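You operate a simulated robot arm through the tools that you are given. There is no shell and no other tool.

You are at the controls of a simulated two-armed robot. One attempt, no reset.

Task
Get ready to ring about the piano bill: highlight its amount in pink and turn the card file to MUSIC.
Fine: take the bill out of the blue tray and lay it on the desk; the highlighter goes back. Set down upright: pink highlighter. A coat counts when it lies all over at full strength: go over it till it gets no stronger.

It is judged by the outcome, as a careful person would: the job done as asked, and still so three seconds after it is handed in. It fails if anything else is knocked over, pushed out of place, dropped, spilled or broken.

Robot
Two 7-joint arms with two-finger grippers on one trunk that stands fixed in place. Base frame: the origin is at the foot of the trunk, x ahead of it, y to its left, z up; the work surface is at about z = 0.75. Lengths are in m, angles in degrees, forces in N, time in s.
The left shoulder is at [0.06, 0.179, 1.088], the right one opposite. With the tool pointing down near the work surface each hand reaches from about 0.1 to 0.64 m from the base axis, measured 20 degrees to its own side. Payload 1.96 kg a hand.
Tool frame (each hand has its own): the origin (TCP) lies between the finger pads and is the grasp point; the fingertips stand 0.02 m ahead of it; z points along the fingers, y is the line along which they close. The gripper opens to 0.072 m. The gripper's body begins 0.038 m behind the TCP.
Orientation is that of the tool frame in the base frame, as [roll, pitch, yaw] about the fixed x, y, z axes, in that order (R = Rz(yaw) Ry(pitch) Rx(roll)). With the fingers straight down and closing along the base's y, the tool's x points along the base's -x, its y along +y and its z along -z.

Tools
- The arms move only by the tool nudge_tool. It takes "left_series", "right_series" or both (then of equal length, played together; a hand with none holds still); each is a list of rows, each a list of 7 numbers: the gripper command, from -1 (fully open) to 1 (shut), values between in proportion, then the shift along the base's x, y, z in cm, then the turn, a rotation vector about the base's x, y, z in degrees. In form: [[fingers, dx, dy, dz, ax, ay, az], ...]. A call has 1 to 20 rows; each row shifts and turns the commanded pose from where the row before left it. A row lasts 0.2 s, in which the tool goes at most 0.05 m and 8.6 degrees; a call with a longer step from one row to the next is refused whole, and so is a gripper value outside its range. A pose out of reach is approached as far as the arm can. The call stops where the force on the tool passes 40 N (or 10 N more than at its start, if that is more) or the arm is blocked; 0.2 s more then pass. Each finger travels about 0.153 m/s and halts on what it meets, pressing with about 38 N; the grip force reading is that of the motor and also rises with nothing between the fingers. The clock runs only during rows and for 0.2 s after the last one: add rows that do not move to give the fingers time. It gives the time, the measured TCP pose, the force on the tool (base axes), the opening and the grip force at its end, in the units of the frame above (readings bear some noise), with the torque about the TCP (base axes, N m) and any sound that the robot's microphone picked up.
- Cameras (640 x 400 px; columns grow to the right, rows downward): "scene" is now at [0.0066, -0.0088, 1.6242]; the picture's right is [-0.12, -0.99, 0.00], its down [-0.86, 0.11, -0.49] and it looks along [0.49, -0.06, -0.87] (base axes); focal length 321 px, centre (320, 200). "left" rides on the left gripper at [0.071, -0.019, -0.082] in its tool frame; the picture's right is [0.26, 0.96, 0.00], its down [-0.67, 0.18, -0.71] and it looks along [-0.69, 0.19, 0.70] (tool axes); focal length 280 px, centre (320, 200). "right" rides on the right gripper at [0.071, 0.019, -0.082] in its tool frame; the picture's right is [-0.26, 0.97, 0.00], its down [-0.67, -0.18, -0.72] and it looks along [-0.69, -0.19, 0.70] (tool axes); focal length 280 px, centre (320, 200). There is no depth. A picture from a camera that has moved, and an enlarged one, comes with that camera's place and axes in the base frame and with its lens.
- capture(camera): a new picture of that camera. The clock stands still meanwhile.
- slide_trunk(by): slides the trunk up (or, below 0, down) by that many m; the arms and the scene camera ride with it, the base frame stays. It gives what a move gives, with no picture.
- turn_head(pan, tilt): turns the head with the scene camera to pan (to the left, within 86 degrees either way) and tilt (down, from -29 to 69), counted from straight ahead of the robot. It gives what a move gives.
- zoom(camera, box): a new picture of the part [left, top, right, bottom] of that camera's present view, enlarged. The clock stands still meanwhile.
- finish_job(): hands the job in; it is judged then, once.

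Places have to be worked out from the pictures, the camera data and where the tool is seen. Open the grippers and draw the arms clear of the work before you hand the job in, unless the task says otherwise.

The tools are called after "Emit:" by a JSON object that holds its "method" and its "body". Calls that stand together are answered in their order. nudge_tool: Moves the arms, as the interface text tells. Its arguments: {"type":"object","properties":{"left_series":{"type":"array","items":{"type":"array","items":{"type":"number"}}},"right_series":{"type":"array","items":{"type":"array","items":{"type":"number"}}}},"required":[]} The other tools are called the same way: slide_trunk (by) slides the trunk up or down; turn_head (pan, tilt) turns the head that bears the scene camera; capture (camera) takes a picture; zoom (camera, box) takes an enlarged picture of a part of a camera's view; finish_job () hands the job in.

At the start:

```text
time_s: 0.0
left_eef_pos: [0.4019, 0.1618, 1.1133]
left_ee_rot: [179.9, 0.1, 180.0]
left_force: [0.4, -0.5, -0.4]
left_torque: [0.02, -0.02, 0.03]
left_gripper_width: 0.0721
left_grasp_force: 0.1
right_eef_pos: [0.3623, -0.1718, 1.0883]
right_ee_rot: [-180.0, 0.0, -179.9]
right_force: [0.3, 0.3, 0.2]
right_torque: [-0.02, 0.01, 0.0]
right_gripper_width: 0.072
right_grasp_force: 0.1
trunk travel left (down, up): [-0.733, 0.257]
head pan, tilt: [-7.1, 60.4]
```

scene: 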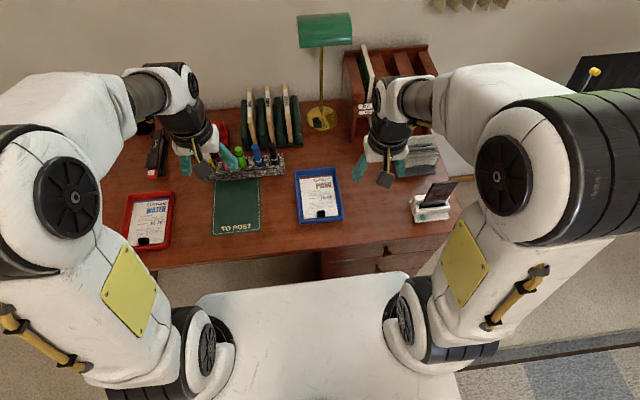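
right: 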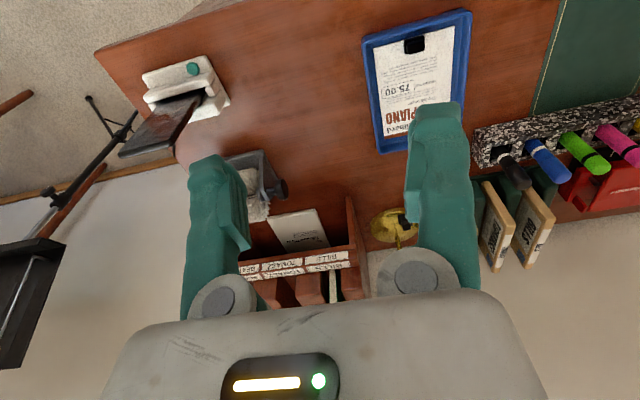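
left: 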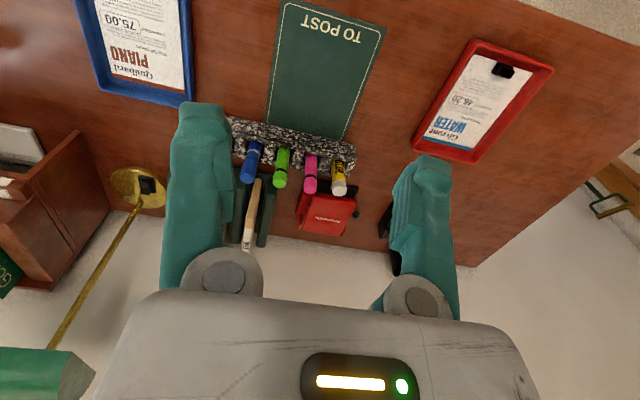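

I start by looking closer at the scene: the trays, the pen rack and the card file.

Emit:
{"method": "zoom", "body": {"camera": "scene", "box": [200, 120, 360, 240]}}

Emit:
{"method": "zoom", "body": {"camera": "scene", "box": [340, 30, 500, 230]}}

Emit:
{"method": "zoom", "body": {"camera": "left", "box": [200, 80, 400, 220]}}

Emit:
{"method": "zoom", "body": {"camera": "right", "box": [80, 20, 500, 290]}}

```text
3.33 times, centred on (280, 180) of scene
camera zoom: at [0.0066, -0.0088, 1.6242], right [-0.12, -0.99, 0.0], down [-0.86, 0.11, -0.49], along [0.49, -0.06, -0.87], focal length 1069 px, centre (453, 267)
```

zoom: 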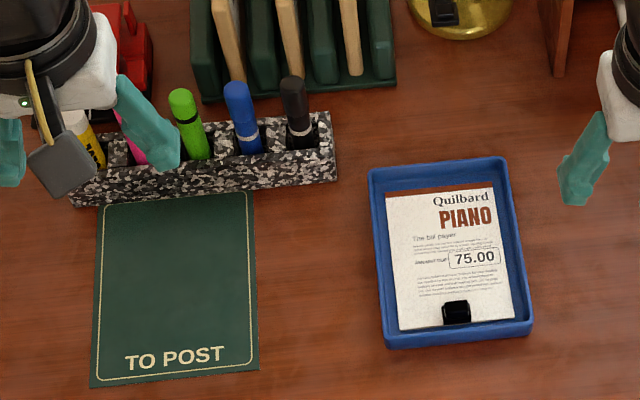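

```text
2.00 times, centred on (420, 130) of scene
camera zoom: at [0.0066, -0.0088, 1.6242], right [-0.12, -0.99, 0.0], down [-0.86, 0.11, -0.49], along [0.49, -0.06, -0.87], focal length 641 px, centre (120, 340)
```

zoom: 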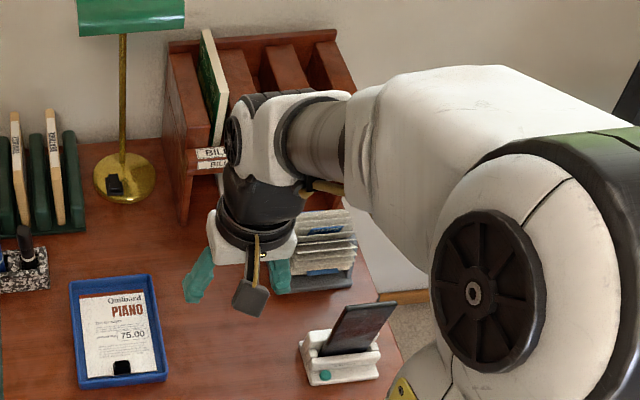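

```text
2.86 times, centred on (300, 150) of left
camera zoom: at [0.3308, 0.1432, 1.1961], right [-0.26, 0.96, 0.0], down [0.67, 0.18, 0.72], along [0.69, 0.19, -0.7], focal length 801 px, centre (377, 343)
```

zoom: 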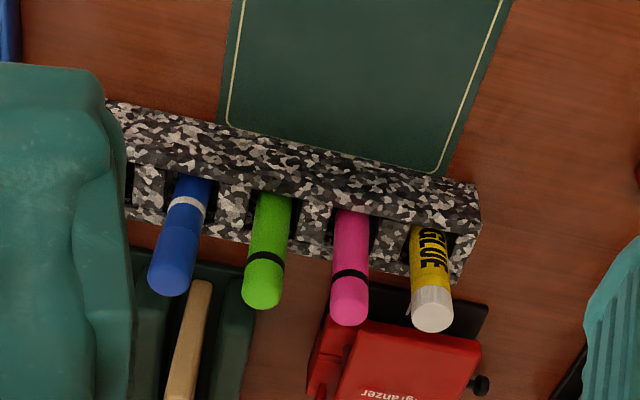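

```text
1.48 times, centred on (290, 155) of right
camera zoom: at [0.2912, -0.1543, 1.1716], right [0.26, 0.97, 0.0], down [0.67, -0.18, 0.72], along [0.69, -0.19, -0.7], focal length 415 px, centre (364, 267)
```

zoom: 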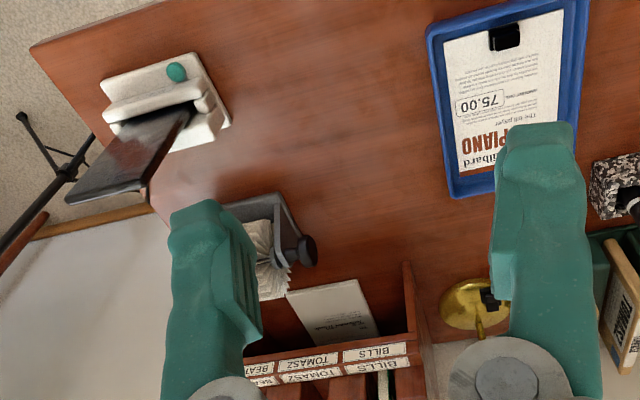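

The right arm hides the card file from the scene camera. I move the right hand back and out, then look with both cameras.

Emit:
{"method": "nudge_tool", "body": {"right_series": [[-1, -4, -2, 0, 0, 0, 0], [-1, -4, -2, 0, 0, 0, 0], [-1, -4, -2, 0, 0, 0, 0], [-1, -2, -2, 0, 0, 0, 0]], "left_series": [[-1, -4, 2, 0, 0, 0, 0], [-1, -4, 2, 0, 0, 0, 0], [-1, -4, 2, 0, 0, 0, 0], [-1, -4, 2, 0, 0, 0, 0]]}}

Emit:
{"method": "capture", "body": {"camera": "scene"}}

Emit:
{"method": "capture", "body": {"camera": "right"}}

Emit:
{"method": "capture", "body": {"camera": "left"}}

```text
time_s: 1.0
left_eef_pos: [0.264, 0.2447, 1.0978]
left_ee_rot: [180.0, -0.1, -179.9]
left_force: [-0.5, 0.9, -0.8]
left_torque: [-0.01, -0.01, -0.02]
left_gripper_width: 0.0717
left_grasp_force: 0.1
left hand out of reach, approached as far as the arm can: row 4
right_eef_pos: [0.2569, -0.2635, 1.097]
right_ee_rot: [180.0, -0.1, 180.0]
right_force: [-0.4, -1.5, 0.1]
right_torque: [0.02, -0.01, 0.0]
right_gripper_width: 0.0719
right_grasp_force: 0.1
right hand out of reach, approached as far as the arm can: row 3, 4
trunk travel left (down, up): [-0.733, 0.257]
head pan, tilt: [-7.1, 60.4]
```

```text
taken
camera scene: at [0.0068, -0.0095, 1.6242], right [-0.12, -0.99, 0.0], down [-0.86, 0.11, -0.49], along [0.49, -0.06, -0.87], focal length 321 px, centre (320, 200)
```

scene: 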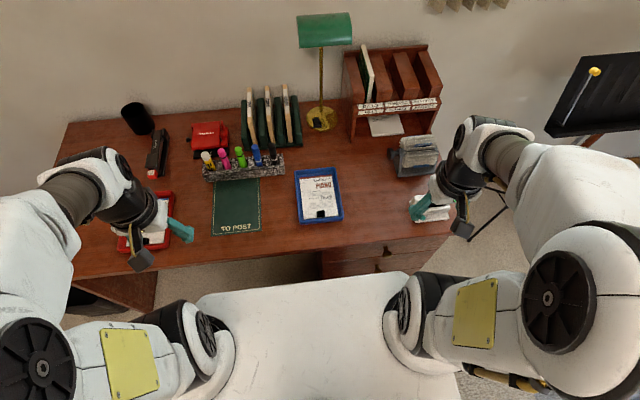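

```text
taken
camera right: at [0.1871, -0.2464, 1.1799], right [0.26, 0.97, 0.0], down [0.68, -0.18, 0.71], along [0.69, -0.19, -0.7], focal length 280 px, centre (320, 200)
```

right: 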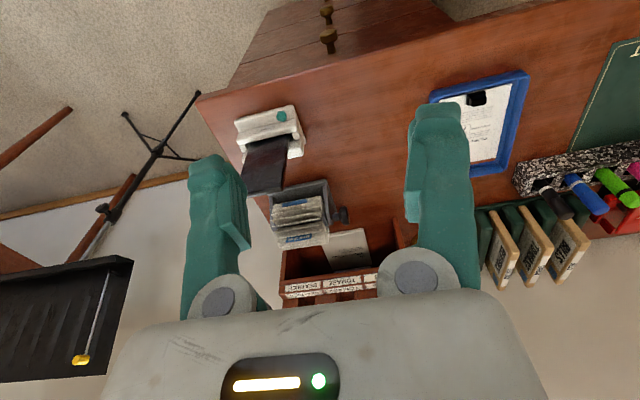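

```text
taken
camera left: at [0.195, 0.2254, 1.1806], right [-0.26, 0.96, 0.0], down [0.67, 0.18, 0.71], along [0.69, 0.19, -0.7], focal length 280 px, centre (320, 200)
```

left: 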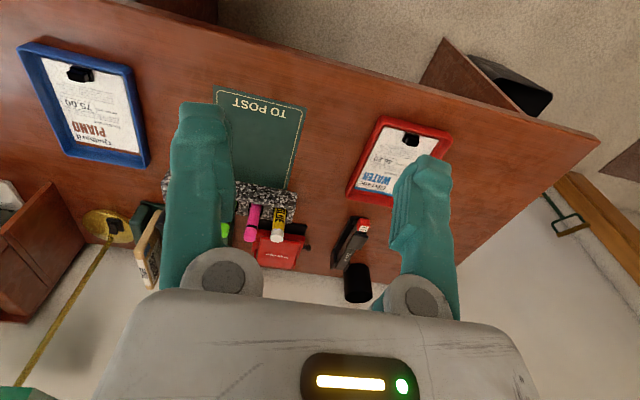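

The scene camera sees everything now, so I enlarge the parts that matter.

Emit:
{"method": "zoom", "body": {"camera": "scene", "box": [380, 120, 460, 180]}}

Emit:
{"method": "zoom", "body": {"camera": "scene", "box": [195, 130, 295, 195]}}

Emit:
{"method": "zoom", "body": {"camera": "scene", "box": [285, 160, 355, 230]}}

Emit:
{"method": "zoom", "body": {"camera": "right", "box": [220, 160, 420, 310]}}

```text
6.67 times, centred on (420, 150) of scene
camera zoom: at [0.0068, -0.0095, 1.6242], right [-0.12, -0.99, 0.0], down [-0.86, 0.11, -0.49], along [0.49, -0.06, -0.87], focal length 2138 px, centre (-347, 533)
```

zoom: 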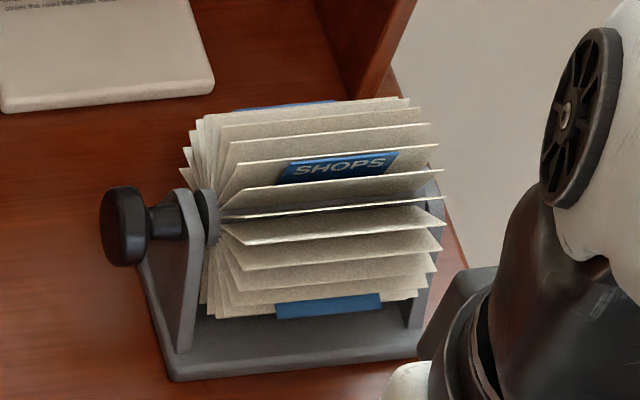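

```text
6.15 times, centred on (245, 162) of scene
camera zoom: at [0.0068, -0.0095, 1.6242], right [-0.12, -0.99, 0.0], down [-0.86, 0.11, -0.49], along [0.49, -0.06, -0.87], focal length 1974 px, centre (782, 431)
```

zoom: 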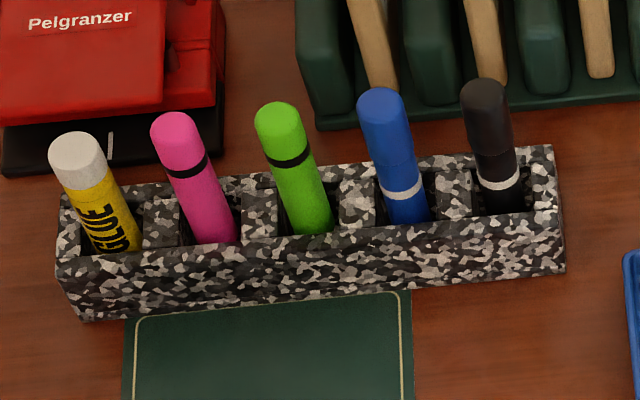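

```text
5.71 times, centred on (320, 195) of scene
camera zoom: at [0.0068, -0.0095, 1.6242], right [-0.12, -0.99, 0.0], down [-0.86, 0.11, -0.49], along [0.49, -0.06, -0.87], focal length 1832 px, centre (320, 229)
```

zoom: 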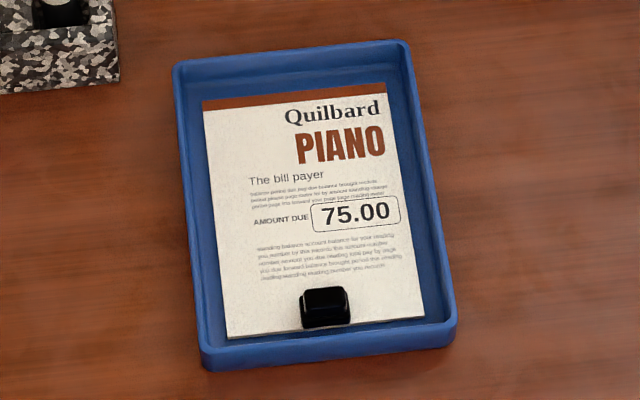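

```text
2.67 times, centred on (320, 235) of right
camera zoom: at [0.1871, -0.2464, 1.1799], right [0.26, 0.97, 0.0], down [0.68, -0.18, 0.71], along [0.69, -0.19, -0.7], focal length 748 px, centre (320, 107)
```

zoom: 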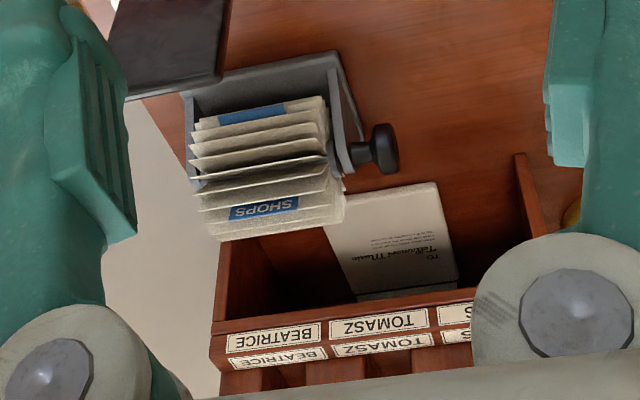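

The card file's knob is on its left end, at about (0.60, -0.31, 0.81) by my ray calculation. SHOPS shows now, so I move the right hand in front of the file to read the other tabs with its camera.

Emit:
{"method": "nudge_tool", "body": {"right_series": [[-1, 3, -2, -2, 0, 0, 0], [-1, 3, -2, -2, 0, 0, 0], [-1, 3, -2, -2, 0, 0, 0], [-1, 3, -2, -2, 0, 0, 0], [-1, 3, -2, -2, 0, 0, 0]]}}

Emit:
{"method": "capture", "body": {"camera": "right"}}

Emit:
{"method": "capture", "body": {"camera": "scene"}}

```text
time_s: 2.2
left_eef_pos: [0.2674, 0.2449, 1.0976]
left_ee_rot: [179.8, -0.1, 180.0]
left_force: [-0.1, -0.4, 0.8]
left_torque: [0.02, -0.01, 0.0]
left_gripper_width: 0.0719
left_grasp_force: 0.0
right_eef_pos: [0.4084, -0.3653, 0.9934]
right_ee_rot: [-179.9, -0.1, -180.0]
right_force: [-0.3, -1.0, 0.4]
right_torque: [0.0, 0.01, -0.01]
right_gripper_width: 0.0722
right_grasp_force: 0.1
trunk travel left (down, up): [-0.733, 0.257]
head pan, tilt: [-7.1, 60.4]
```

```text
taken
camera right: at [0.3376, -0.3461, 1.0764], right [0.26, 0.97, 0.0], down [0.67, -0.18, 0.71], along [0.69, -0.19, -0.7], focal length 280 px, centre (320, 200)
```

right: 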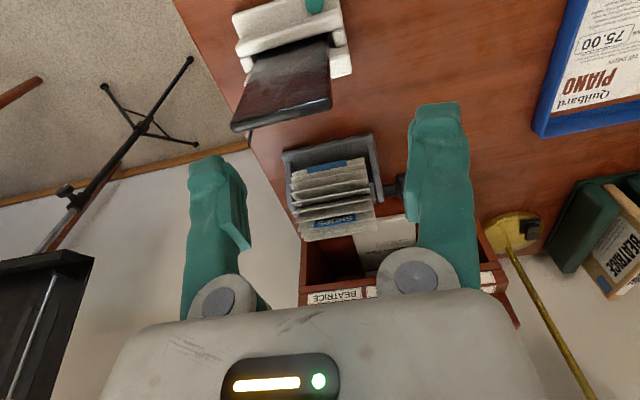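

```text
taken
camera scene: at [0.0078, -0.0097, 1.6242], right [-0.12, -0.99, 0.0], down [-0.86, 0.11, -0.49], along [0.49, -0.06, -0.87], focal length 321 px, centre (320, 200)
```

scene: 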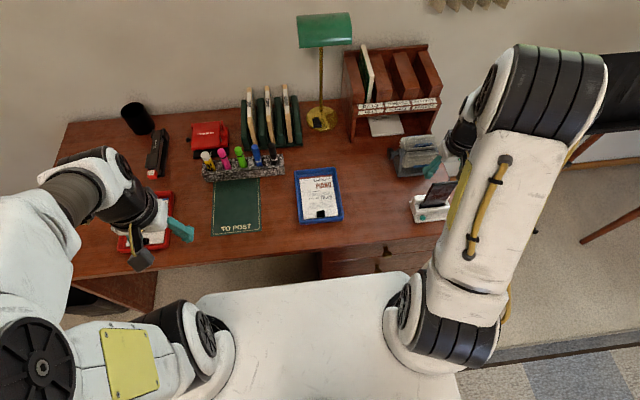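

Emit:
{"method": "zoom", "body": {"camera": "right", "box": [270, 120, 430, 260]}}

```text
2.86 times, centred on (350, 190) of right
camera zoom: at [0.3376, -0.3461, 1.0764], right [0.26, 0.97, 0.0], down [0.67, -0.18, 0.71], along [0.69, -0.19, -0.7], focal length 801 px, centre (234, 229)
```

zoom: 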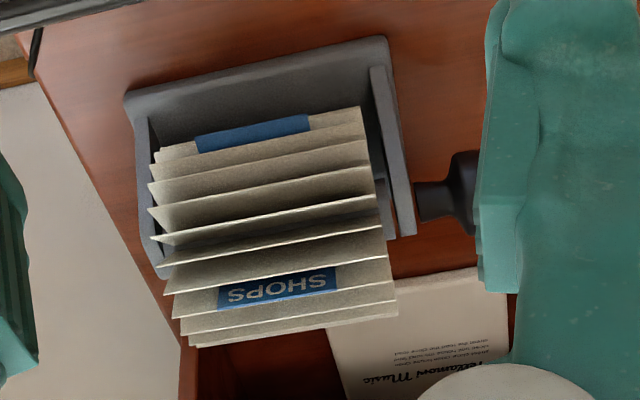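

SHOPS leans back at the top and two other blue tabs can't be read from here, so I will turn the knob and read them as they come up. I yaw the right hand -90° so the fingers close along x across the knob, and go above it.

Emit:
{"method": "nudge_tool", "body": {"right_series": [[-1, 1.5, 0.5, 0, 0, 0, -8.5], [-1, 1.5, 0.5, 0, 0, 0, -8.5], [-1, 1.5, 0.5, 0, 0, 0, -8.5], [-1, 1.5, 0.5, 0, 0, 0, -8.5], [-1, 1.5, 0.5, 0, 0, 0, -8.5], [-1, 1.5, 0.5, 0, 0, 0, -8.5], [-1, 1.5, 0.5, 0, 0, 0, -8.5], [-1, 1.5, 0.5, 0, 0, 0, -8.5], [-1, 1.5, 0.5, 0, 0, 0, -8.5], [-1, 1.5, 0.5, 0, 0, 0, -8.5], [-1, 1.5, 0.5, 0, 0, 0, -5]]}}

Emit:
{"method": "capture", "body": {"camera": "right"}}

Emit:
{"method": "capture", "body": {"camera": "scene"}}

```text
time_s: 4.6
left_eef_pos: [0.2642, 0.2454, 1.0977]
left_ee_rot: [180.0, 0.0, -179.9]
left_force: [-0.1, 0.8, -0.5]
left_torque: [-0.02, 0.0, 0.04]
left_gripper_width: 0.0717
left_grasp_force: 0.1
right_eef_pos: [0.5454, -0.3195, 0.9956]
right_ee_rot: [-180.0, 0.2, 100.6]
right_force: [-0.1, -0.2, -0.1]
right_torque: [-0.04, 0.02, 0.01]
right_gripper_width: 0.0719
right_grasp_force: 0.0
right hand out of reach, approached as far as the arm can: row 10, 11
trunk travel left (down, up): [-0.733, 0.257]
head pan, tilt: [-7.1, 60.4]
```

```text
taken
camera right: at [0.5514, -0.246, 1.0776], right [1.0, -0.08, 0.0], down [-0.06, -0.7, 0.72], along [-0.06, -0.71, -0.7], focal length 280 px, centre (320, 200)
```

right: 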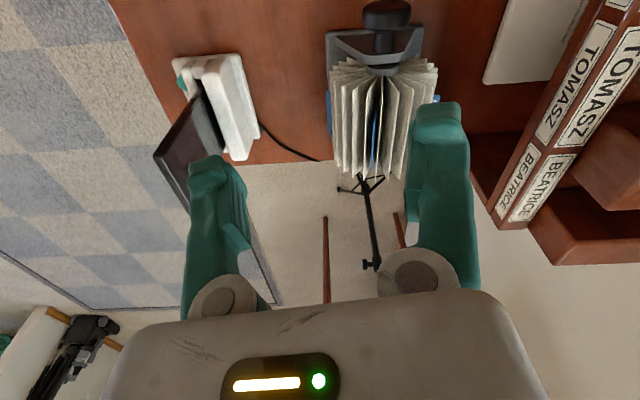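

```text
taken
camera scene: at [0.0067, -0.0081, 1.6242], right [-0.12, -0.99, 0.0], down [-0.86, 0.11, -0.49], along [0.49, -0.06, -0.87], focal length 321 px, centre (320, 200)
```

scene: 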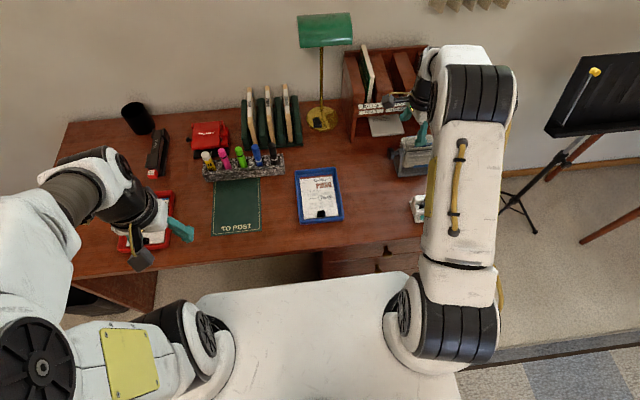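

The hand stopped at x 0.545 with the yaw 10° short. I test whether the reach or the wrist roll is the limit by backing off a little in x while turning further.

Emit:
{"method": "nudge_tool", "body": {"right_series": [[-1, -3, 0, -2, 0, 0, 0], [-1, -3, 0, -2, 0, 0, 0], [-1, 0, 0, 0, 0, 0, -8.5], [-1, 0, 0, 0, 0, 0, -2]]}}

```text
time_s: 5.6
left_eef_pos: [0.2659, 0.2448, 1.0984]
left_ee_rot: [179.9, 0.0, -179.9]
left_force: [-0.3, -0.2, -0.4]
left_torque: [0.01, 0.0, 0.02]
left_gripper_width: 0.0719
left_grasp_force: 0.1
right_eef_pos: [0.487, -0.3179, 0.9522]
right_ee_rot: [180.0, 0.0, 90.2]
right_force: [0.0, 0.5, -0.4]
right_torque: [0.02, 0.0, -0.01]
right_gripper_width: 0.072
right_grasp_force: 0.1
trunk travel left (down, up): [-0.733, 0.257]
head pan, tilt: [-7.1, 60.4]
```

The wrist roll is fine, so the reach is the limit. I pitch the tool forward about 43° while advancing toward the knob, staying above it.

Emit:
{"method": "nudge_tool", "body": {"right_series": [[-1, 0.5, 0, 0, 0, -8.5, 0], [-1, 1, 0, 0, 0, -8.5, 0], [-1, 1.5, 0, -1, 0, -8.5, 0], [-1, 1.5, 0, -1, 0, -8.5, 0], [-1, 1.5, 0, -1, 0, -8.5, 0]]}}

Emit:
{"method": "capture", "body": {"camera": "right"}}

Emit:
{"method": "capture", "body": {"camera": "scene"}}

```text
time_s: 6.8
left_eef_pos: [0.2655, 0.2439, 1.0971]
left_ee_rot: [179.9, 0.1, -179.9]
left_force: [0.4, -0.1, -0.1]
left_torque: [-0.01, 0.04, 0.02]
left_gripper_width: 0.0719
left_grasp_force: 0.0
right_eef_pos: [0.5476, -0.316, 0.9272]
right_ee_rot: [137.3, 0.1, 90.0]
right_force: [0.1, -0.1, 0.3]
right_torque: [-0.01, -0.02, 0.07]
right_gripper_width: 0.0721
right_grasp_force: 0.1
trunk travel left (down, up): [-0.733, 0.257]
head pan, tilt: [-7.1, 60.4]
```

```text
taken
camera right: at [0.5049, -0.247, 1.0002], right [0.71, -0.26, 0.66], down [-0.62, -0.67, 0.4], along [0.34, -0.69, -0.64], focal length 280 px, centre (320, 200)
```

right: 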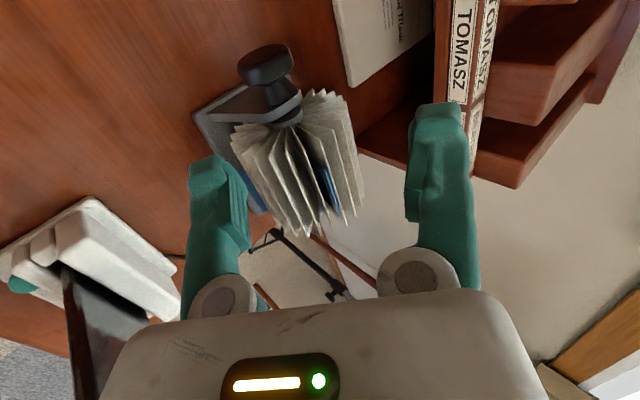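

```text
taken
camera scene: at [0.0065, -0.0106, 1.6243], right [-0.12, -0.99, 0.0], down [-0.86, 0.11, -0.49], along [0.49, -0.06, -0.87], focal length 321 px, centre (320, 200)
```

scene: 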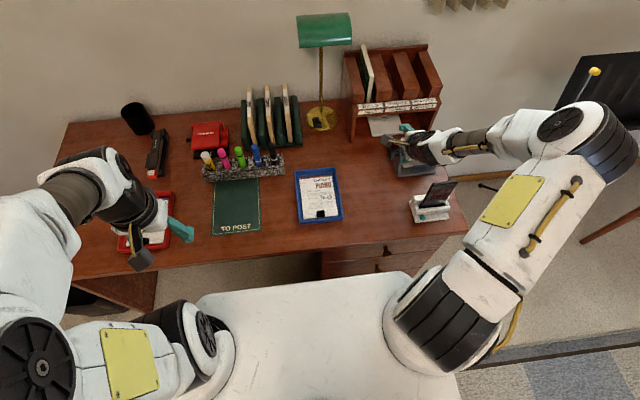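

From two views the knob axis is near x 0.604, z 0.811, with the disc centre at y -0.311. I go to a point 6 cm short of it along the tool axis and check the alignment.

Emit:
{"method": "nudge_tool", "body": {"right_series": [[-1, 0.5, 0.2, -2.4, 0, 0, 0], [-1, 0.5, 0.2, -2.4, 0, 0, 0], [-1, 0.5, 0.1, -2.4, 0, 0, 0]]}}

Emit:
{"method": "capture", "body": {"camera": "right"}}

Emit:
{"method": "zoom", "body": {"camera": "scene", "box": [370, 110, 470, 190]}}

```text
time_s: 7.6
left_eef_pos: [0.2669, 0.245, 1.0979]
left_ee_rot: [-180.0, -0.1, 179.9]
left_force: [0.1, -0.7, -0.9]
left_torque: [0.01, 0.01, 0.0]
left_gripper_width: 0.0722
left_grasp_force: 0.0
right_eef_pos: [0.5645, -0.3104, 0.8509]
right_ee_rot: [137.4, 0.2, 90.1]
right_force: [-0.8, -0.4, -0.8]
right_torque: [0.01, -0.03, 0.02]
right_gripper_width: 0.0722
right_grasp_force: 0.1
trunk travel left (down, up): [-0.733, 0.257]
head pan, tilt: [-7.1, 60.4]
```

```text
taken
camera right: at [0.5227, -0.2406, 0.9255], right [0.71, -0.26, 0.65], down [-0.62, -0.67, 0.41], along [0.34, -0.69, -0.64], focal length 280 px, centre (320, 200)
```

right: 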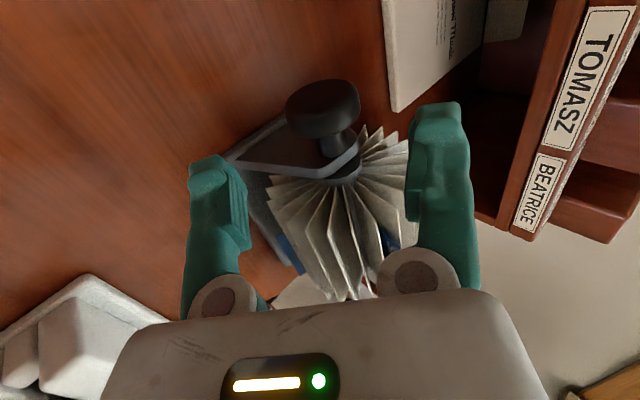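

```text
5.00 times, centred on (420, 150) of scene
camera zoom: at [0.0073, -0.0089, 1.6243], right [-0.12, -0.99, 0.0], down [-0.86, 0.11, -0.49], along [0.49, -0.06, -0.87], focal length 1604 px, centre (-180, 450)
```

zoom: 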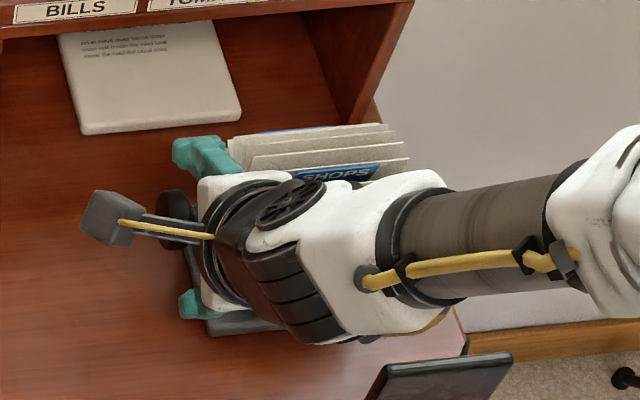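

The knob sits on the grasp line (323, 105 against a predicted 320, 106). I advance 5.8 cm along the tool axis.

Emit:
{"method": "nudge_tool", "body": {"right_series": [[-1, 1.35, 0, -1.45, 0, 0, 0], [-1, 1.35, 0, -1.45, 0, 0, 0], [-1, 1.3, 0, -1.35, 0, 0, 0]]}}

Emit:
{"method": "capture", "body": {"camera": "right"}}

```text
time_s: 8.4
left_eef_pos: [0.2659, 0.2456, 1.0968]
left_ee_rot: [179.9, -0.1, 179.9]
left_force: [0.4, -0.2, -0.5]
left_torque: [-0.05, -0.02, 0.0]
left_gripper_width: 0.0719
left_grasp_force: 0.2
right_eef_pos: [0.604, -0.3122, 0.8096]
right_ee_rot: [137.4, 0.3, 90.1]
right_force: [-0.1, 0.5, -0.5]
right_torque: [0.0, -0.01, 0.01]
right_gripper_width: 0.072
right_grasp_force: 0.1
trunk travel left (down, up): [-0.733, 0.257]
head pan, tilt: [-7.1, 60.4]
```

```text
taken
camera right: at [0.562, -0.2423, 0.8846], right [0.71, -0.26, 0.65], down [-0.62, -0.67, 0.41], along [0.34, -0.69, -0.64], focal length 280 px, centre (320, 200)
```

right: 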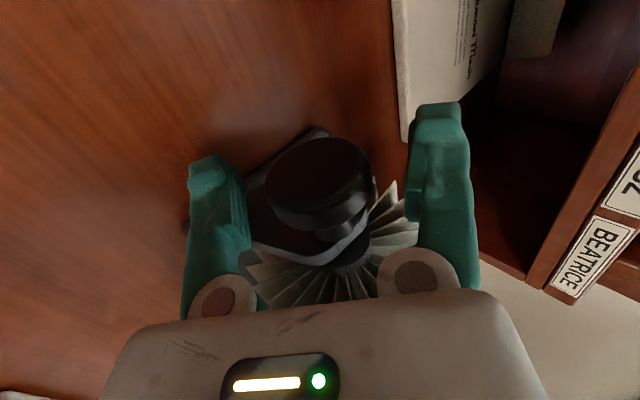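

The knob lies centred between the fingers. First I swing the open hand about the knob to a lower pitch (about 30°) to gain stroke, and check that the forearm clears the phone.

Emit:
{"method": "nudge_tool", "body": {"right_series": [[-1, 0, 0, 0, 0, -6, 0], [-1, 0, 0, 0, 0, -6, 0], [-1, 0, 0, 0, 0, -5, 0], [-1, 0, 0, 0, 0, 0, 0]]}}

Emit:
{"method": "capture", "body": {"camera": "scene"}}

Emit:
{"method": "capture", "body": {"camera": "right"}}

```text
time_s: 9.4
left_eef_pos: [0.2663, 0.2448, 1.0988]
left_ee_rot: [-179.9, 0.0, 179.9]
left_force: [-0.8, -0.3, 0.1]
left_torque: [-0.02, 0.03, 0.0]
left_gripper_width: 0.072
left_grasp_force: 0.1
right_eef_pos: [0.6037, -0.3117, 0.8097]
right_ee_rot: [120.4, 0.2, 90.0]
right_force: [-1.4, 0.5, 0.7]
right_torque: [-0.02, -0.02, 0.0]
right_gripper_width: 0.072
right_grasp_force: 0.0
trunk travel left (down, up): [-0.733, 0.257]
head pan, tilt: [-7.1, 60.4]
```

```text
taken
camera scene: at [0.0067, -0.0088, 1.6242], right [-0.12, -0.99, 0.0], down [-0.86, 0.11, -0.49], along [0.49, -0.06, -0.87], focal length 321 px, centre (320, 200)
```

scene: 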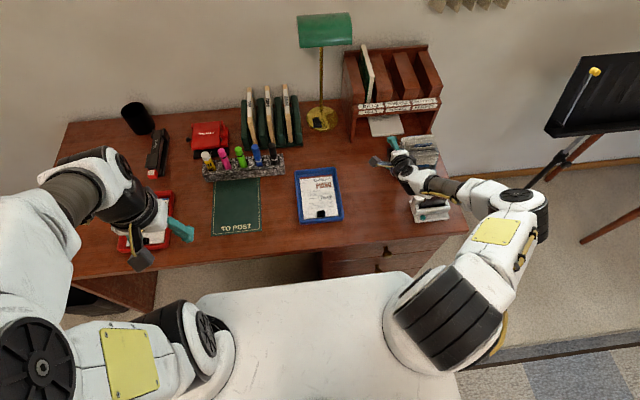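

```text
taken
camera right: at [0.5421, -0.2422, 0.8683], right [0.49, -0.26, 0.83], down [-0.71, -0.67, 0.21], along [0.51, -0.69, -0.51], focal length 280 px, centre (320, 200)
```

right: 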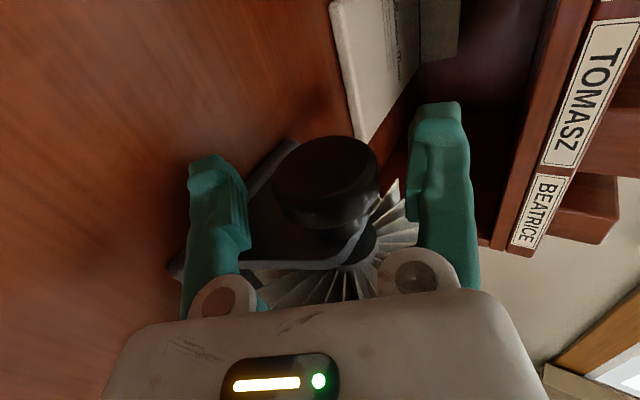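

Emit:
{"method": "zoom", "body": {"camera": "scene", "box": [360, 110, 560, 250]}}

```text
2.86 times, centred on (460, 180) of scene
camera zoom: at [0.0067, -0.0088, 1.6242], right [-0.12, -0.99, 0.0], down [-0.86, 0.11, -0.49], along [0.49, -0.06, -0.87], focal length 916 px, centre (-80, 257)
```

zoom: 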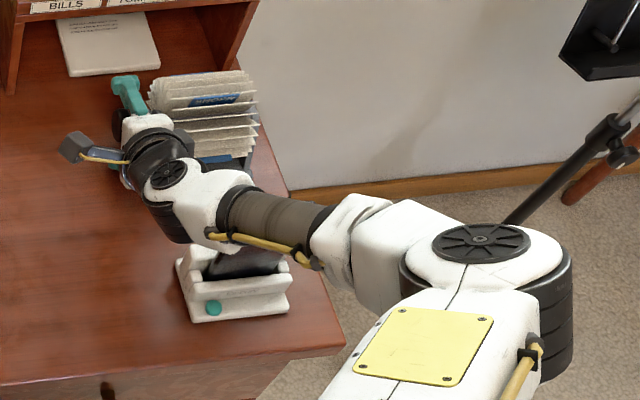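

Emit:
{"method": "zoom", "body": {"camera": "right", "box": [220, 100, 460, 250]}}

```text
2.67 times, centred on (340, 175) of right
camera zoom: at [0.5421, -0.2422, 0.8683], right [0.49, -0.26, 0.83], down [-0.71, -0.67, 0.21], along [0.51, -0.69, -0.51], focal length 748 px, centre (267, 267)
```

zoom: 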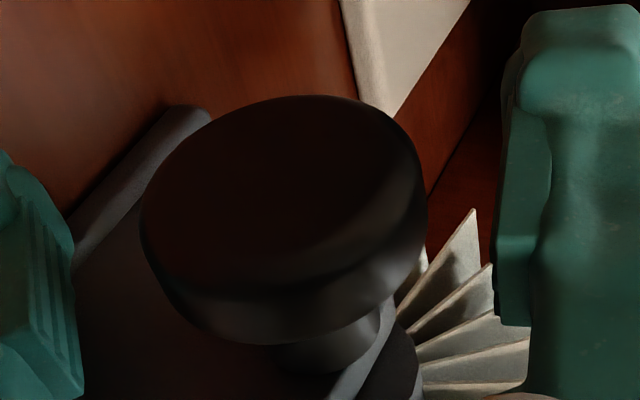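

Refined from this close view, the knob axis is nearer (0.597, 0.820), with the disc centre at y about -0.308. I re-centre the open hand on it.

Emit:
{"method": "nudge_tool", "body": {"right_series": [[-1, -0.35, 0.15, 0.5, 0, 0, 0], [-1, -0.35, 0.15, 0.55, 0, 0, 0], [-1, 0, 0, 0, 0, 0, 0]]}}

Emit:
{"method": "zoom", "body": {"camera": "right", "box": [180, 90, 500, 290]}}

```text
time_s: 10.2
left_eef_pos: [0.2657, 0.2448, 1.0975]
left_ee_rot: [180.0, 0.1, 180.0]
left_force: [0.1, -0.2, 0.1]
left_torque: [-0.03, 0.0, 0.02]
left_gripper_width: 0.072
left_grasp_force: 0.0
right_eef_pos: [0.5956, -0.3095, 0.8203]
right_ee_rot: [120.5, 0.2, 90.2]
right_force: [0.3, -0.3, 0.3]
right_torque: [-0.02, 0.02, 0.01]
right_gripper_width: 0.0718
right_grasp_force: 0.1
trunk travel left (down, up): [-0.733, 0.257]
head pan, tilt: [-7.1, 60.4]
```

```text
2.00 times, centred on (340, 190) of right
camera zoom: at [0.5349, -0.2394, 0.8784], right [0.49, -0.26, 0.83], down [-0.71, -0.67, 0.21], along [0.51, -0.69, -0.51], focal length 561 px, centre (280, 220)
```

zoom: 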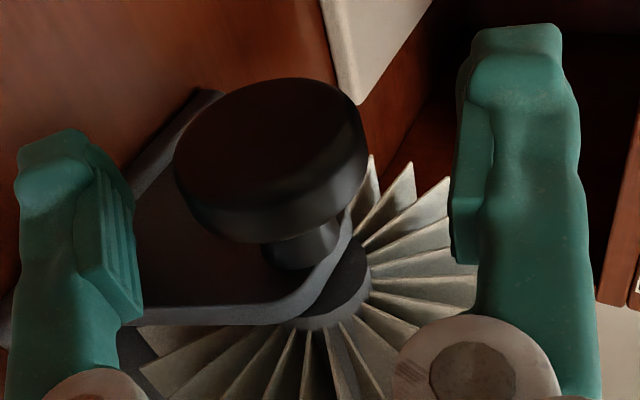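

Triangulating the last two views puts the axis at (0.595, 0.8225), so I am within 2 mm. I raise 2 mm and close on the knob.

Emit:
{"method": "nudge_tool", "body": {"right_series": [[-1, 0, 0.1, 0.2, 0, 0, 0], [0.3, 0, 0, 0, 0, 0, 0], [0.3, 0, 0, 0, 0, 0, 0], [0.3, 0, 0, 0, 0, 0, 0]]}}

Emit:
{"method": "capture", "body": {"camera": "right"}}

```text
time_s: 11.2
left_eef_pos: [0.2664, 0.244, 1.0977]
left_ee_rot: [-180.0, -0.1, 180.0]
left_force: [0.8, 0.0, 0.7]
left_torque: [-0.01, -0.01, 0.02]
left_gripper_width: 0.0721
left_grasp_force: 0.0
right_eef_pos: [0.5958, -0.3092, 0.82]
right_ee_rot: [120.7, 0.0, 90.1]
right_force: [-9.5, 1.1, -19.7]
right_torque: [0.06, 0.1, 0.0]
right_gripper_width: 0.0381
right_grasp_force: 9.6
trunk travel left (down, up): [-0.733, 0.257]
head pan, tilt: [-7.1, 60.4]
```

```text
taken
camera right: at [0.5355, -0.239, 0.879], right [0.49, -0.26, 0.83], down [-0.71, -0.68, 0.21], along [0.51, -0.69, -0.52], focal length 280 px, centre (320, 200)
```

right: 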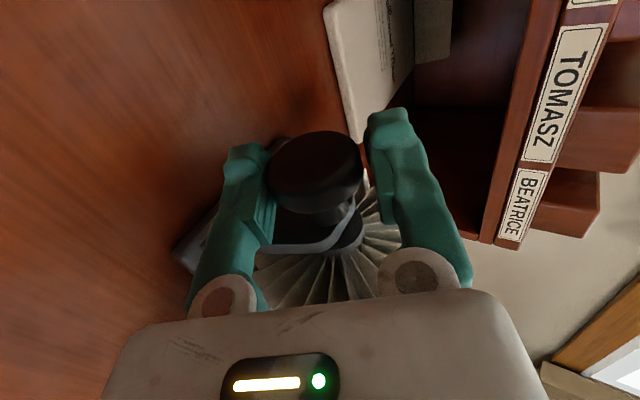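

The knob is lower along the closing line than assumed, since the force on the tool is about 22 N down and back. I shift the hand that way to relax it.

Emit:
{"method": "nudge_tool", "body": {"right_series": [[0.3, -0.1, 0, -0.2, 0, 0, 0], [0.4, 0, 0, 0, 0, 0, 0]]}}

```text
time_s: 11.8
left_eef_pos: [0.2658, 0.2437, 1.0975]
left_ee_rot: [179.9, -0.1, 179.9]
left_force: [0.0, 0.3, 0.6]
left_torque: [-0.01, -0.01, 0.03]
left_gripper_width: 0.0722
left_grasp_force: 0.1
right_eef_pos: [0.5953, -0.3093, 0.8192]
right_ee_rot: [120.7, 0.1, 90.1]
right_force: [-11.9, 1.8, -18.8]
right_torque: [0.12, 0.14, 0.12]
right_gripper_width: 0.0356
right_grasp_force: 10.7
trunk travel left (down, up): [-0.733, 0.257]
head pan, tilt: [-7.1, 60.4]
```

Emit:
{"method": "nudge_tool", "body": {"right_series": [[0.4, -0.15, 0, -0.25, 0, 0, 0], [0.4, 0, 0, 0, 0, 0, 0]]}}

Emit:
{"method": "zoom", "body": {"camera": "right", "box": [180, 90, 500, 290]}}

```text
time_s: 12.4
left_eef_pos: [0.2653, 0.2459, 1.0981]
left_ee_rot: [179.9, -0.1, -179.9]
left_force: [-0.9, -0.7, 0.6]
left_torque: [-0.02, -0.02, 0.0]
left_gripper_width: 0.0719
left_grasp_force: 0.0
right_eef_pos: [0.5965, -0.3084, 0.8188]
right_ee_rot: [120.4, 0.2, 90.2]
right_force: [-2.2, 3.6, -7.1]
right_torque: [0.45, 0.06, 0.62]
right_gripper_width: 0.0338
right_grasp_force: 40.2
trunk travel left (down, up): [-0.733, 0.257]
head pan, tilt: [-7.1, 60.4]
```

```text
2.00 times, centred on (340, 190) of right
camera zoom: at [0.5346, -0.2389, 0.877], right [0.49, -0.26, 0.83], down [-0.71, -0.67, 0.21], along [0.51, -0.69, -0.51], focal length 561 px, centre (280, 220)
```

zoom: 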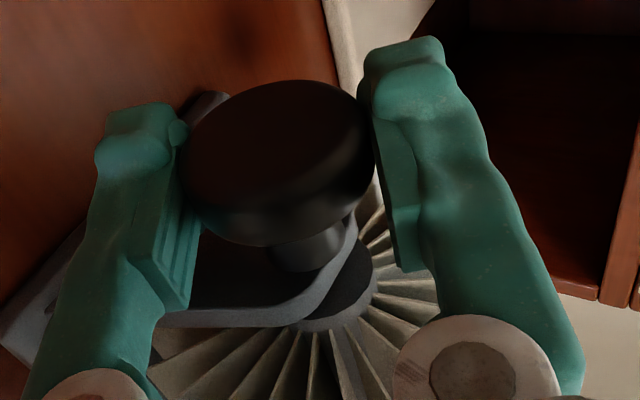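

The knob is now gripped from both sides (width 34 mm, 40 N). I turn it +12° about y, which brings the front tab up, as a trial.

Emit:
{"method": "nudge_tool", "body": {"right_series": [[0.4, 0, 0, 0, 0, 4, 0], [0.4, 0, 0, 0, 0, 4, 0], [0.4, 0, 0, 0, 0, 4, 0]]}}

Emit:
{"method": "zoom", "body": {"camera": "scene", "box": [370, 110, 470, 190]}}

```text
time_s: 13.2
left_eef_pos: [0.2657, 0.2456, 1.0972]
left_ee_rot: [-180.0, -0.1, -179.9]
left_force: [0.5, 0.2, -0.6]
left_torque: [-0.01, 0.01, -0.04]
left_gripper_width: 0.0721
left_grasp_force: 0.1
right_eef_pos: [0.5967, -0.3092, 0.818]
right_ee_rot: [132.4, 0.2, 90.2]
right_force: [14.4, 2.3, 4.7]
right_torque: [0.04, -0.09, 0.2]
right_gripper_width: 0.034
right_grasp_force: 40.1
trunk travel left (down, up): [-0.733, 0.257]
head pan, tilt: [-7.1, 60.4]
```

```text
5.00 times, centred on (420, 150) of scene
camera zoom: at [0.0085, -0.0081, 1.6244], right [-0.12, -0.99, 0.0], down [-0.86, 0.11, -0.49], along [0.49, -0.06, -0.87], focal length 1604 px, centre (-180, 450)
```

zoom: 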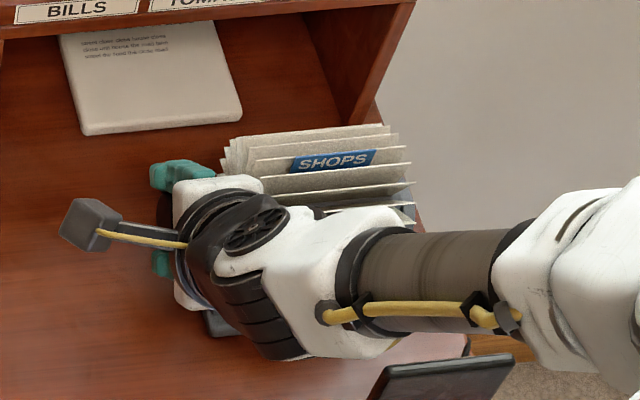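

It turns: SHOPS has moved back. I continue about 24° more, nudging slightly to relieve the force.

Emit:
{"method": "nudge_tool", "body": {"right_series": [[0.4, 0, 0, 0, 0, 4, 0], [0.4, 0.1, 0, 0, 0, 4, 0], [0.4, 0, 0, 0, 0, 4, 0], [0.4, 0.1, 0, 0, 0, 4, 0], [0.4, 0, 0, 0, 0, 4, 0], [0.4, 0, 0, 0, 0, 4, 0]]}}

Emit:
{"method": "zoom", "body": {"camera": "scene", "box": [370, 110, 470, 190]}}

```text
time_s: 14.6
left_eef_pos: [0.2665, 0.2455, 1.0976]
left_ee_rot: [179.9, -0.1, 180.0]
left_force: [-0.1, 0.5, 0.1]
left_torque: [0.0, 0.01, -0.01]
left_gripper_width: 0.0719
left_grasp_force: 0.0
right_eef_pos: [0.5994, -0.3089, 0.8188]
right_ee_rot: [156.2, 0.5, 90.0]
right_force: [25.6, -5.5, 22.6]
right_torque: [-0.77, -0.14, -0.5]
right_gripper_width: 0.0337
right_grasp_force: 39.8
trunk travel left (down, up): [-0.733, 0.257]
head pan, tilt: [-7.1, 60.4]
```

```text
5.00 times, centred on (420, 150) of scene
camera zoom: at [0.0077, -0.0078, 1.6242], right [-0.12, -0.99, 0.0], down [-0.86, 0.11, -0.49], along [0.49, -0.06, -0.87], focal length 1604 px, centre (-180, 450)
```

zoom: 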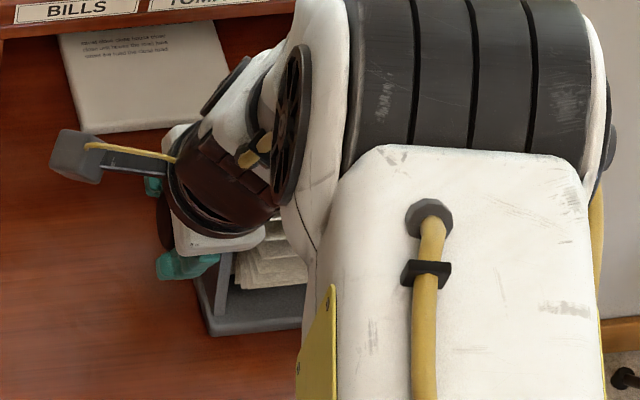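

About 36° turned, but side force has built to 34 N, so I open the fingers here. Then I back off along the tool axis to see the result.

Emit:
{"method": "nudge_tool", "body": {"right_series": [[-1, 0, 0, 0, 0, 0, 0], [-1, 0, 0, 0, 0, 0, 0]]}}

Emit:
{"method": "capture", "body": {"camera": "right"}}

```text
time_s: 15.2
left_eef_pos: [0.2657, 0.2441, 1.0975]
left_ee_rot: [180.0, 0.0, -180.0]
left_force: [0.7, -0.3, 0.2]
left_torque: [-0.02, 0.03, 0.01]
left_gripper_width: 0.0719
left_grasp_force: 0.2
right_eef_pos: [0.5944, -0.3064, 0.8165]
right_ee_rot: [156.6, 0.2, 90.2]
right_force: [0.4, 0.4, 0.7]
right_torque: [-0.01, 0.0, 0.02]
right_gripper_width: 0.0718
right_grasp_force: 0.2
trunk travel left (down, up): [-0.733, 0.257]
head pan, tilt: [-7.1, 60.4]
```

```text
taken
camera right: at [0.5796, -0.2379, 0.8999], right [0.89, -0.26, 0.38], down [-0.45, -0.68, 0.58], along [0.11, -0.69, -0.72], focal length 280 px, centre (320, 200)
```

right: 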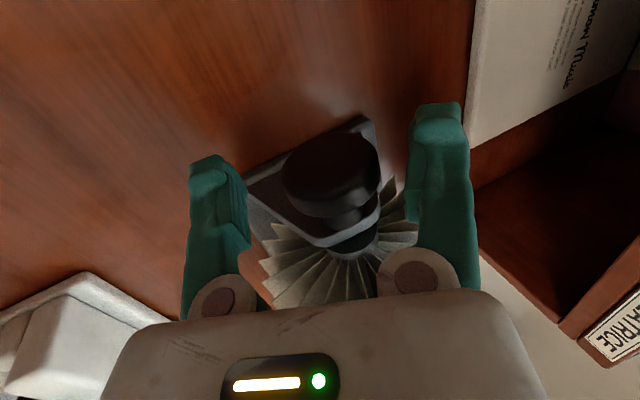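

From the gripped readings the axis works out at about (0.6005, 0.8168). I swing the open hand back to about 30° pitch, centred there, and look.

Emit:
{"method": "nudge_tool", "body": {"right_series": [[-1, 0.2, -0.1, 0, 0, -6, 0], [-1, 0.2, -0.1, 0, 0, -6, 0], [-1, 0.2, 0, 0, 0, -6, 0], [-1, 0, 0, 0, 0, -6, 0], [-1, 0, 0, 0, 0, -6, 0], [-1, 0, 0, 0, 0, -6, 0]]}}

Emit:
{"method": "zoom", "body": {"camera": "scene", "box": [370, 110, 470, 190]}}

Emit:
{"method": "zoom", "body": {"camera": "right", "box": [180, 90, 500, 290]}}

```text
time_s: 16.6
left_eef_pos: [0.2643, 0.2438, 1.0982]
left_ee_rot: [179.8, 0.0, -180.0]
left_force: [0.4, 0.2, -0.4]
left_torque: [0.01, 0.0, 0.03]
left_gripper_width: 0.0723
left_grasp_force: 0.1
right_eef_pos: [0.6019, -0.3095, 0.818]
right_ee_rot: [120.3, 0.1, 90.0]
right_force: [-0.4, -0.4, 0.2]
right_torque: [0.02, 0.02, 0.02]
right_gripper_width: 0.072
right_grasp_force: 0.0
trunk travel left (down, up): [-0.733, 0.257]
head pan, tilt: [-7.1, 60.4]
```

```text
5.00 times, centred on (420, 150) of scene
camera zoom: at [0.0062, -0.0093, 1.6243], right [-0.12, -0.99, 0.0], down [-0.86, 0.11, -0.49], along [0.49, -0.06, -0.87], focal length 1604 px, centre (-180, 450)
```

zoom: 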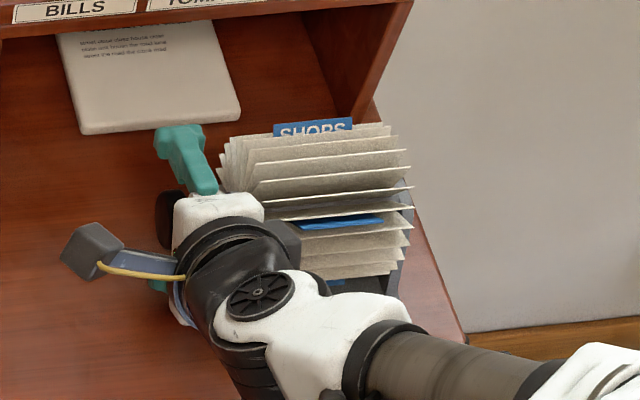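

```text
2.00 times, centred on (340, 190) of right
camera zoom: at [0.5405, -0.2403, 0.8767], right [0.49, -0.26, 0.83], down [-0.71, -0.67, 0.2], along [0.51, -0.69, -0.51], focal length 561 px, centre (280, 220)
```

zoom: 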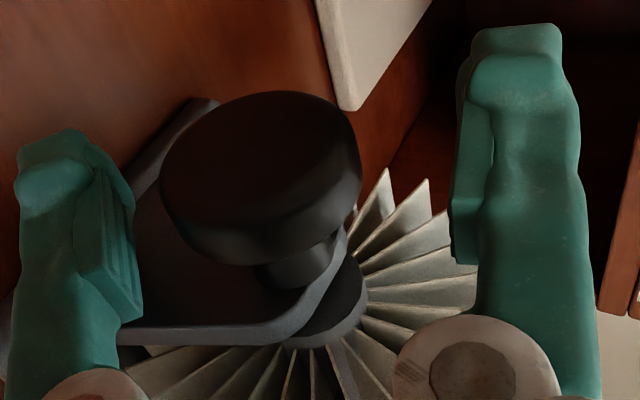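

SHOPS has moved back; the next tab is edge-on to the camera and another follows below it. I grip again for the second stroke.

Emit:
{"method": "nudge_tool", "body": {"right_series": [[-1, -0.1, 0.05, -0.1, 0, 0, 0], [0.4, 0, 0, 0, 0, 0, 0], [0.4, 0, 0, 0, 0, 0, 0], [0.4, 0, 0, 0, 0, 0, 0]]}}

```text
time_s: 17.6
left_eef_pos: [0.2662, 0.2451, 1.0977]
left_ee_rot: [179.9, 0.0, -179.9]
left_force: [-0.7, 0.7, 0.3]
left_torque: [-0.01, -0.02, -0.01]
left_gripper_width: 0.0718
left_grasp_force: 0.0
right_eef_pos: [0.5997, -0.3113, 0.815]
right_ee_rot: [120.5, 0.1, 90.1]
right_force: [-6.0, 1.1, -7.8]
right_torque: [-0.21, -0.01, -0.23]
right_gripper_width: 0.033
right_grasp_force: 40.6
trunk travel left (down, up): [-0.733, 0.257]
head pan, tilt: [-7.1, 60.4]
```

Gripped with little side force. I turn 30° more.

Emit:
{"method": "nudge_tool", "body": {"right_series": [[0.4, 0, 0, 0, 0, 5, 0], [0.4, 0, 0, 0, 0, 5, 0], [0.4, 0, 0, 0, 0, 5, 0], [0.4, 0, 0, 0, 0, 5, 0], [0.4, 0, 0, 0, 0, 5, 0], [0.4, 0, 0, 0, 0, 5, 0]]}}

```text
time_s: 19.0
left_eef_pos: [0.2661, 0.2433, 1.097]
left_ee_rot: [179.9, 0.0, 179.9]
left_force: [-0.1, -0.7, 0.1]
left_torque: [0.01, 0.02, 0.04]
left_gripper_width: 0.072
left_grasp_force: 0.0
right_eef_pos: [0.5996, -0.3095, 0.8151]
right_ee_rot: [150.7, -0.1, 90.1]
right_force: [-8.4, -3.2, -12.9]
right_torque: [-0.66, 0.02, -0.02]
right_gripper_width: 0.0334
right_grasp_force: 39.6
trunk travel left (down, up): [-0.733, 0.257]
head pan, tilt: [-7.1, 60.4]
```

Low force and a 30° turn. I open, swing back to 30° pitch and look.

Emit:
{"method": "nudge_tool", "body": {"right_series": [[-1, 0, 0, 0, 0, 0, 0], [-1, 0, 0, 0, 0, 0, 0], [-1, 0, 0, 0, 0, -6, 0], [-1, 0, 0, 0, 0, -6, 0], [-1, 0, 0, 0, 0, -6, 0], [-1, 0, 0, 0, 0, -6, 0], [-1, 0, 0, 0, 0, -6, 0]]}}

Emit:
{"method": "zoom", "body": {"camera": "scene", "box": [370, 110, 470, 190]}}

```text
time_s: 20.6
left_eef_pos: [0.2656, 0.2453, 1.0986]
left_ee_rot: [179.9, -0.1, -179.8]
left_force: [0.4, 0.1, -0.4]
left_torque: [-0.01, 0.01, 0.0]
left_gripper_width: 0.072
left_grasp_force: 0.2
right_eef_pos: [0.6014, -0.3107, 0.8171]
right_ee_rot: [120.3, 0.2, 90.0]
right_force: [0.1, -0.3, 0.0]
right_torque: [0.0, -0.01, 0.04]
right_gripper_width: 0.0719
right_grasp_force: 0.0
trunk travel left (down, up): [-0.733, 0.257]
head pan, tilt: [-7.1, 60.4]
```

```text
5.00 times, centred on (420, 150) of scene
camera zoom: at [0.0063, -0.0092, 1.6243], right [-0.12, -0.99, 0.0], down [-0.86, 0.11, -0.49], along [0.49, -0.06, -0.87], focal length 1604 px, centre (-180, 450)
```

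zoom: 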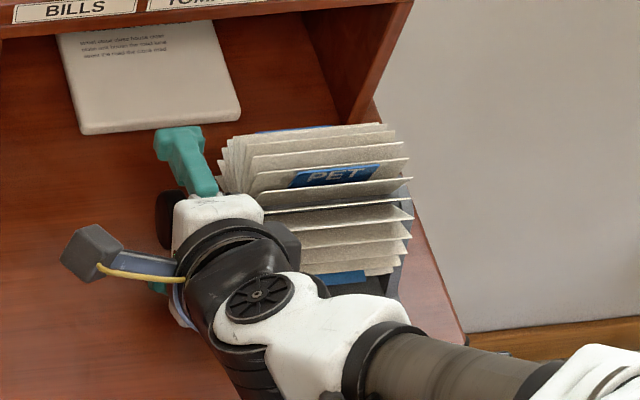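

PET is now exactly where SHOPS was at the start (both tabs at scene row 145), so the tabs run back alphabetically and MUSIC should be the next one at the front. I grip and turn another 30°.

Emit:
{"method": "nudge_tool", "body": {"right_series": [[-1, -0.1, 0, -0.1, 0, 0, 0], [0.4, 0, 0, 0, 0, 0, 0], [0.4, 0, 0, 0, 0, 0, 0], [0.4, 0, 0, 0, 0, 0, 0], [0.4, 0, 0, 0, 0, 5, 0], [0.4, 0, 0, 0, 0, 5, 0], [0.4, 0, 0, 0, 0, 5, 0], [0.4, 0, 0, 0, 0, 5, 0], [0.4, 0, 0, 0, 0, 5, 0], [0.4, 0, 0, 0, 0, 5, 0]]}}

```text
time_s: 22.8
left_eef_pos: [0.2655, 0.2446, 1.098]
left_ee_rot: [179.9, 0.0, 179.9]
left_force: [-0.2, -0.2, 0.1]
left_torque: [0.0, -0.02, -0.03]
left_gripper_width: 0.072
left_grasp_force: 0.0
right_eef_pos: [0.6012, -0.3091, 0.8157]
right_ee_rot: [150.5, 0.2, 90.1]
right_force: [4.7, -0.6, 3.4]
right_torque: [-0.28, 0.02, 0.16]
right_gripper_width: 0.0335
right_grasp_force: 40.0
trunk travel left (down, up): [-0.733, 0.257]
head pan, tilt: [-7.1, 60.4]
```

Emit:
{"method": "nudge_tool", "body": {"right_series": [[-1, 0, 0, 0, 0, 0, 0], [-1, 0, 0, 0, 0, 0, 0], [-1, 0, 0, 0, 0, -6, 0], [-1, 0, 0, 0, 0, -6, 0], [-1, 0, 0, 0, 0, -6, 0], [-1, 0, 0, 0, 0, -6, 0], [-1, 0, 0, 0, 0, -6, 0]]}}

Emit:
{"method": "zoom", "body": {"camera": "scene", "box": [370, 110, 470, 190]}}

```text
time_s: 24.4
left_eef_pos: [0.2644, 0.2451, 1.0992]
left_ee_rot: [179.8, 0.0, -179.8]
left_force: [0.4, 0.5, -0.4]
left_torque: [0.03, -0.01, -0.01]
left_gripper_width: 0.0722
left_grasp_force: 0.1
right_eef_pos: [0.5997, -0.311, 0.8159]
right_ee_rot: [120.2, 0.2, 89.9]
right_force: [0.0, -0.6, -0.3]
right_torque: [-0.02, 0.01, 0.02]
right_gripper_width: 0.072
right_grasp_force: 0.1
trunk travel left (down, up): [-0.733, 0.257]
head pan, tilt: [-7.1, 60.4]
```

```text
5.00 times, centred on (420, 150) of scene
camera zoom: at [0.0062, -0.0093, 1.6243], right [-0.12, -0.99, 0.0], down [-0.86, 0.11, -0.49], along [0.49, -0.06, -0.87], focal length 1604 px, centre (-180, 450)
```

zoom: 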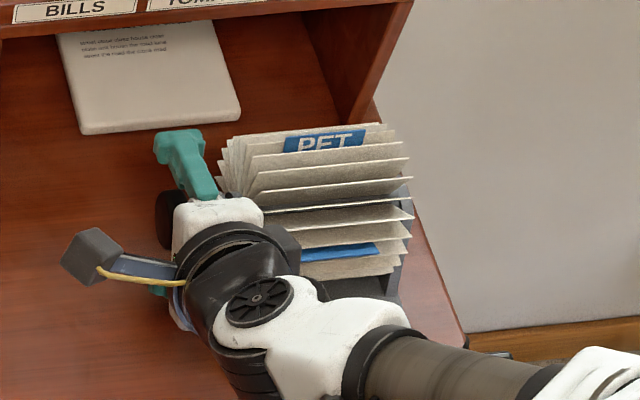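

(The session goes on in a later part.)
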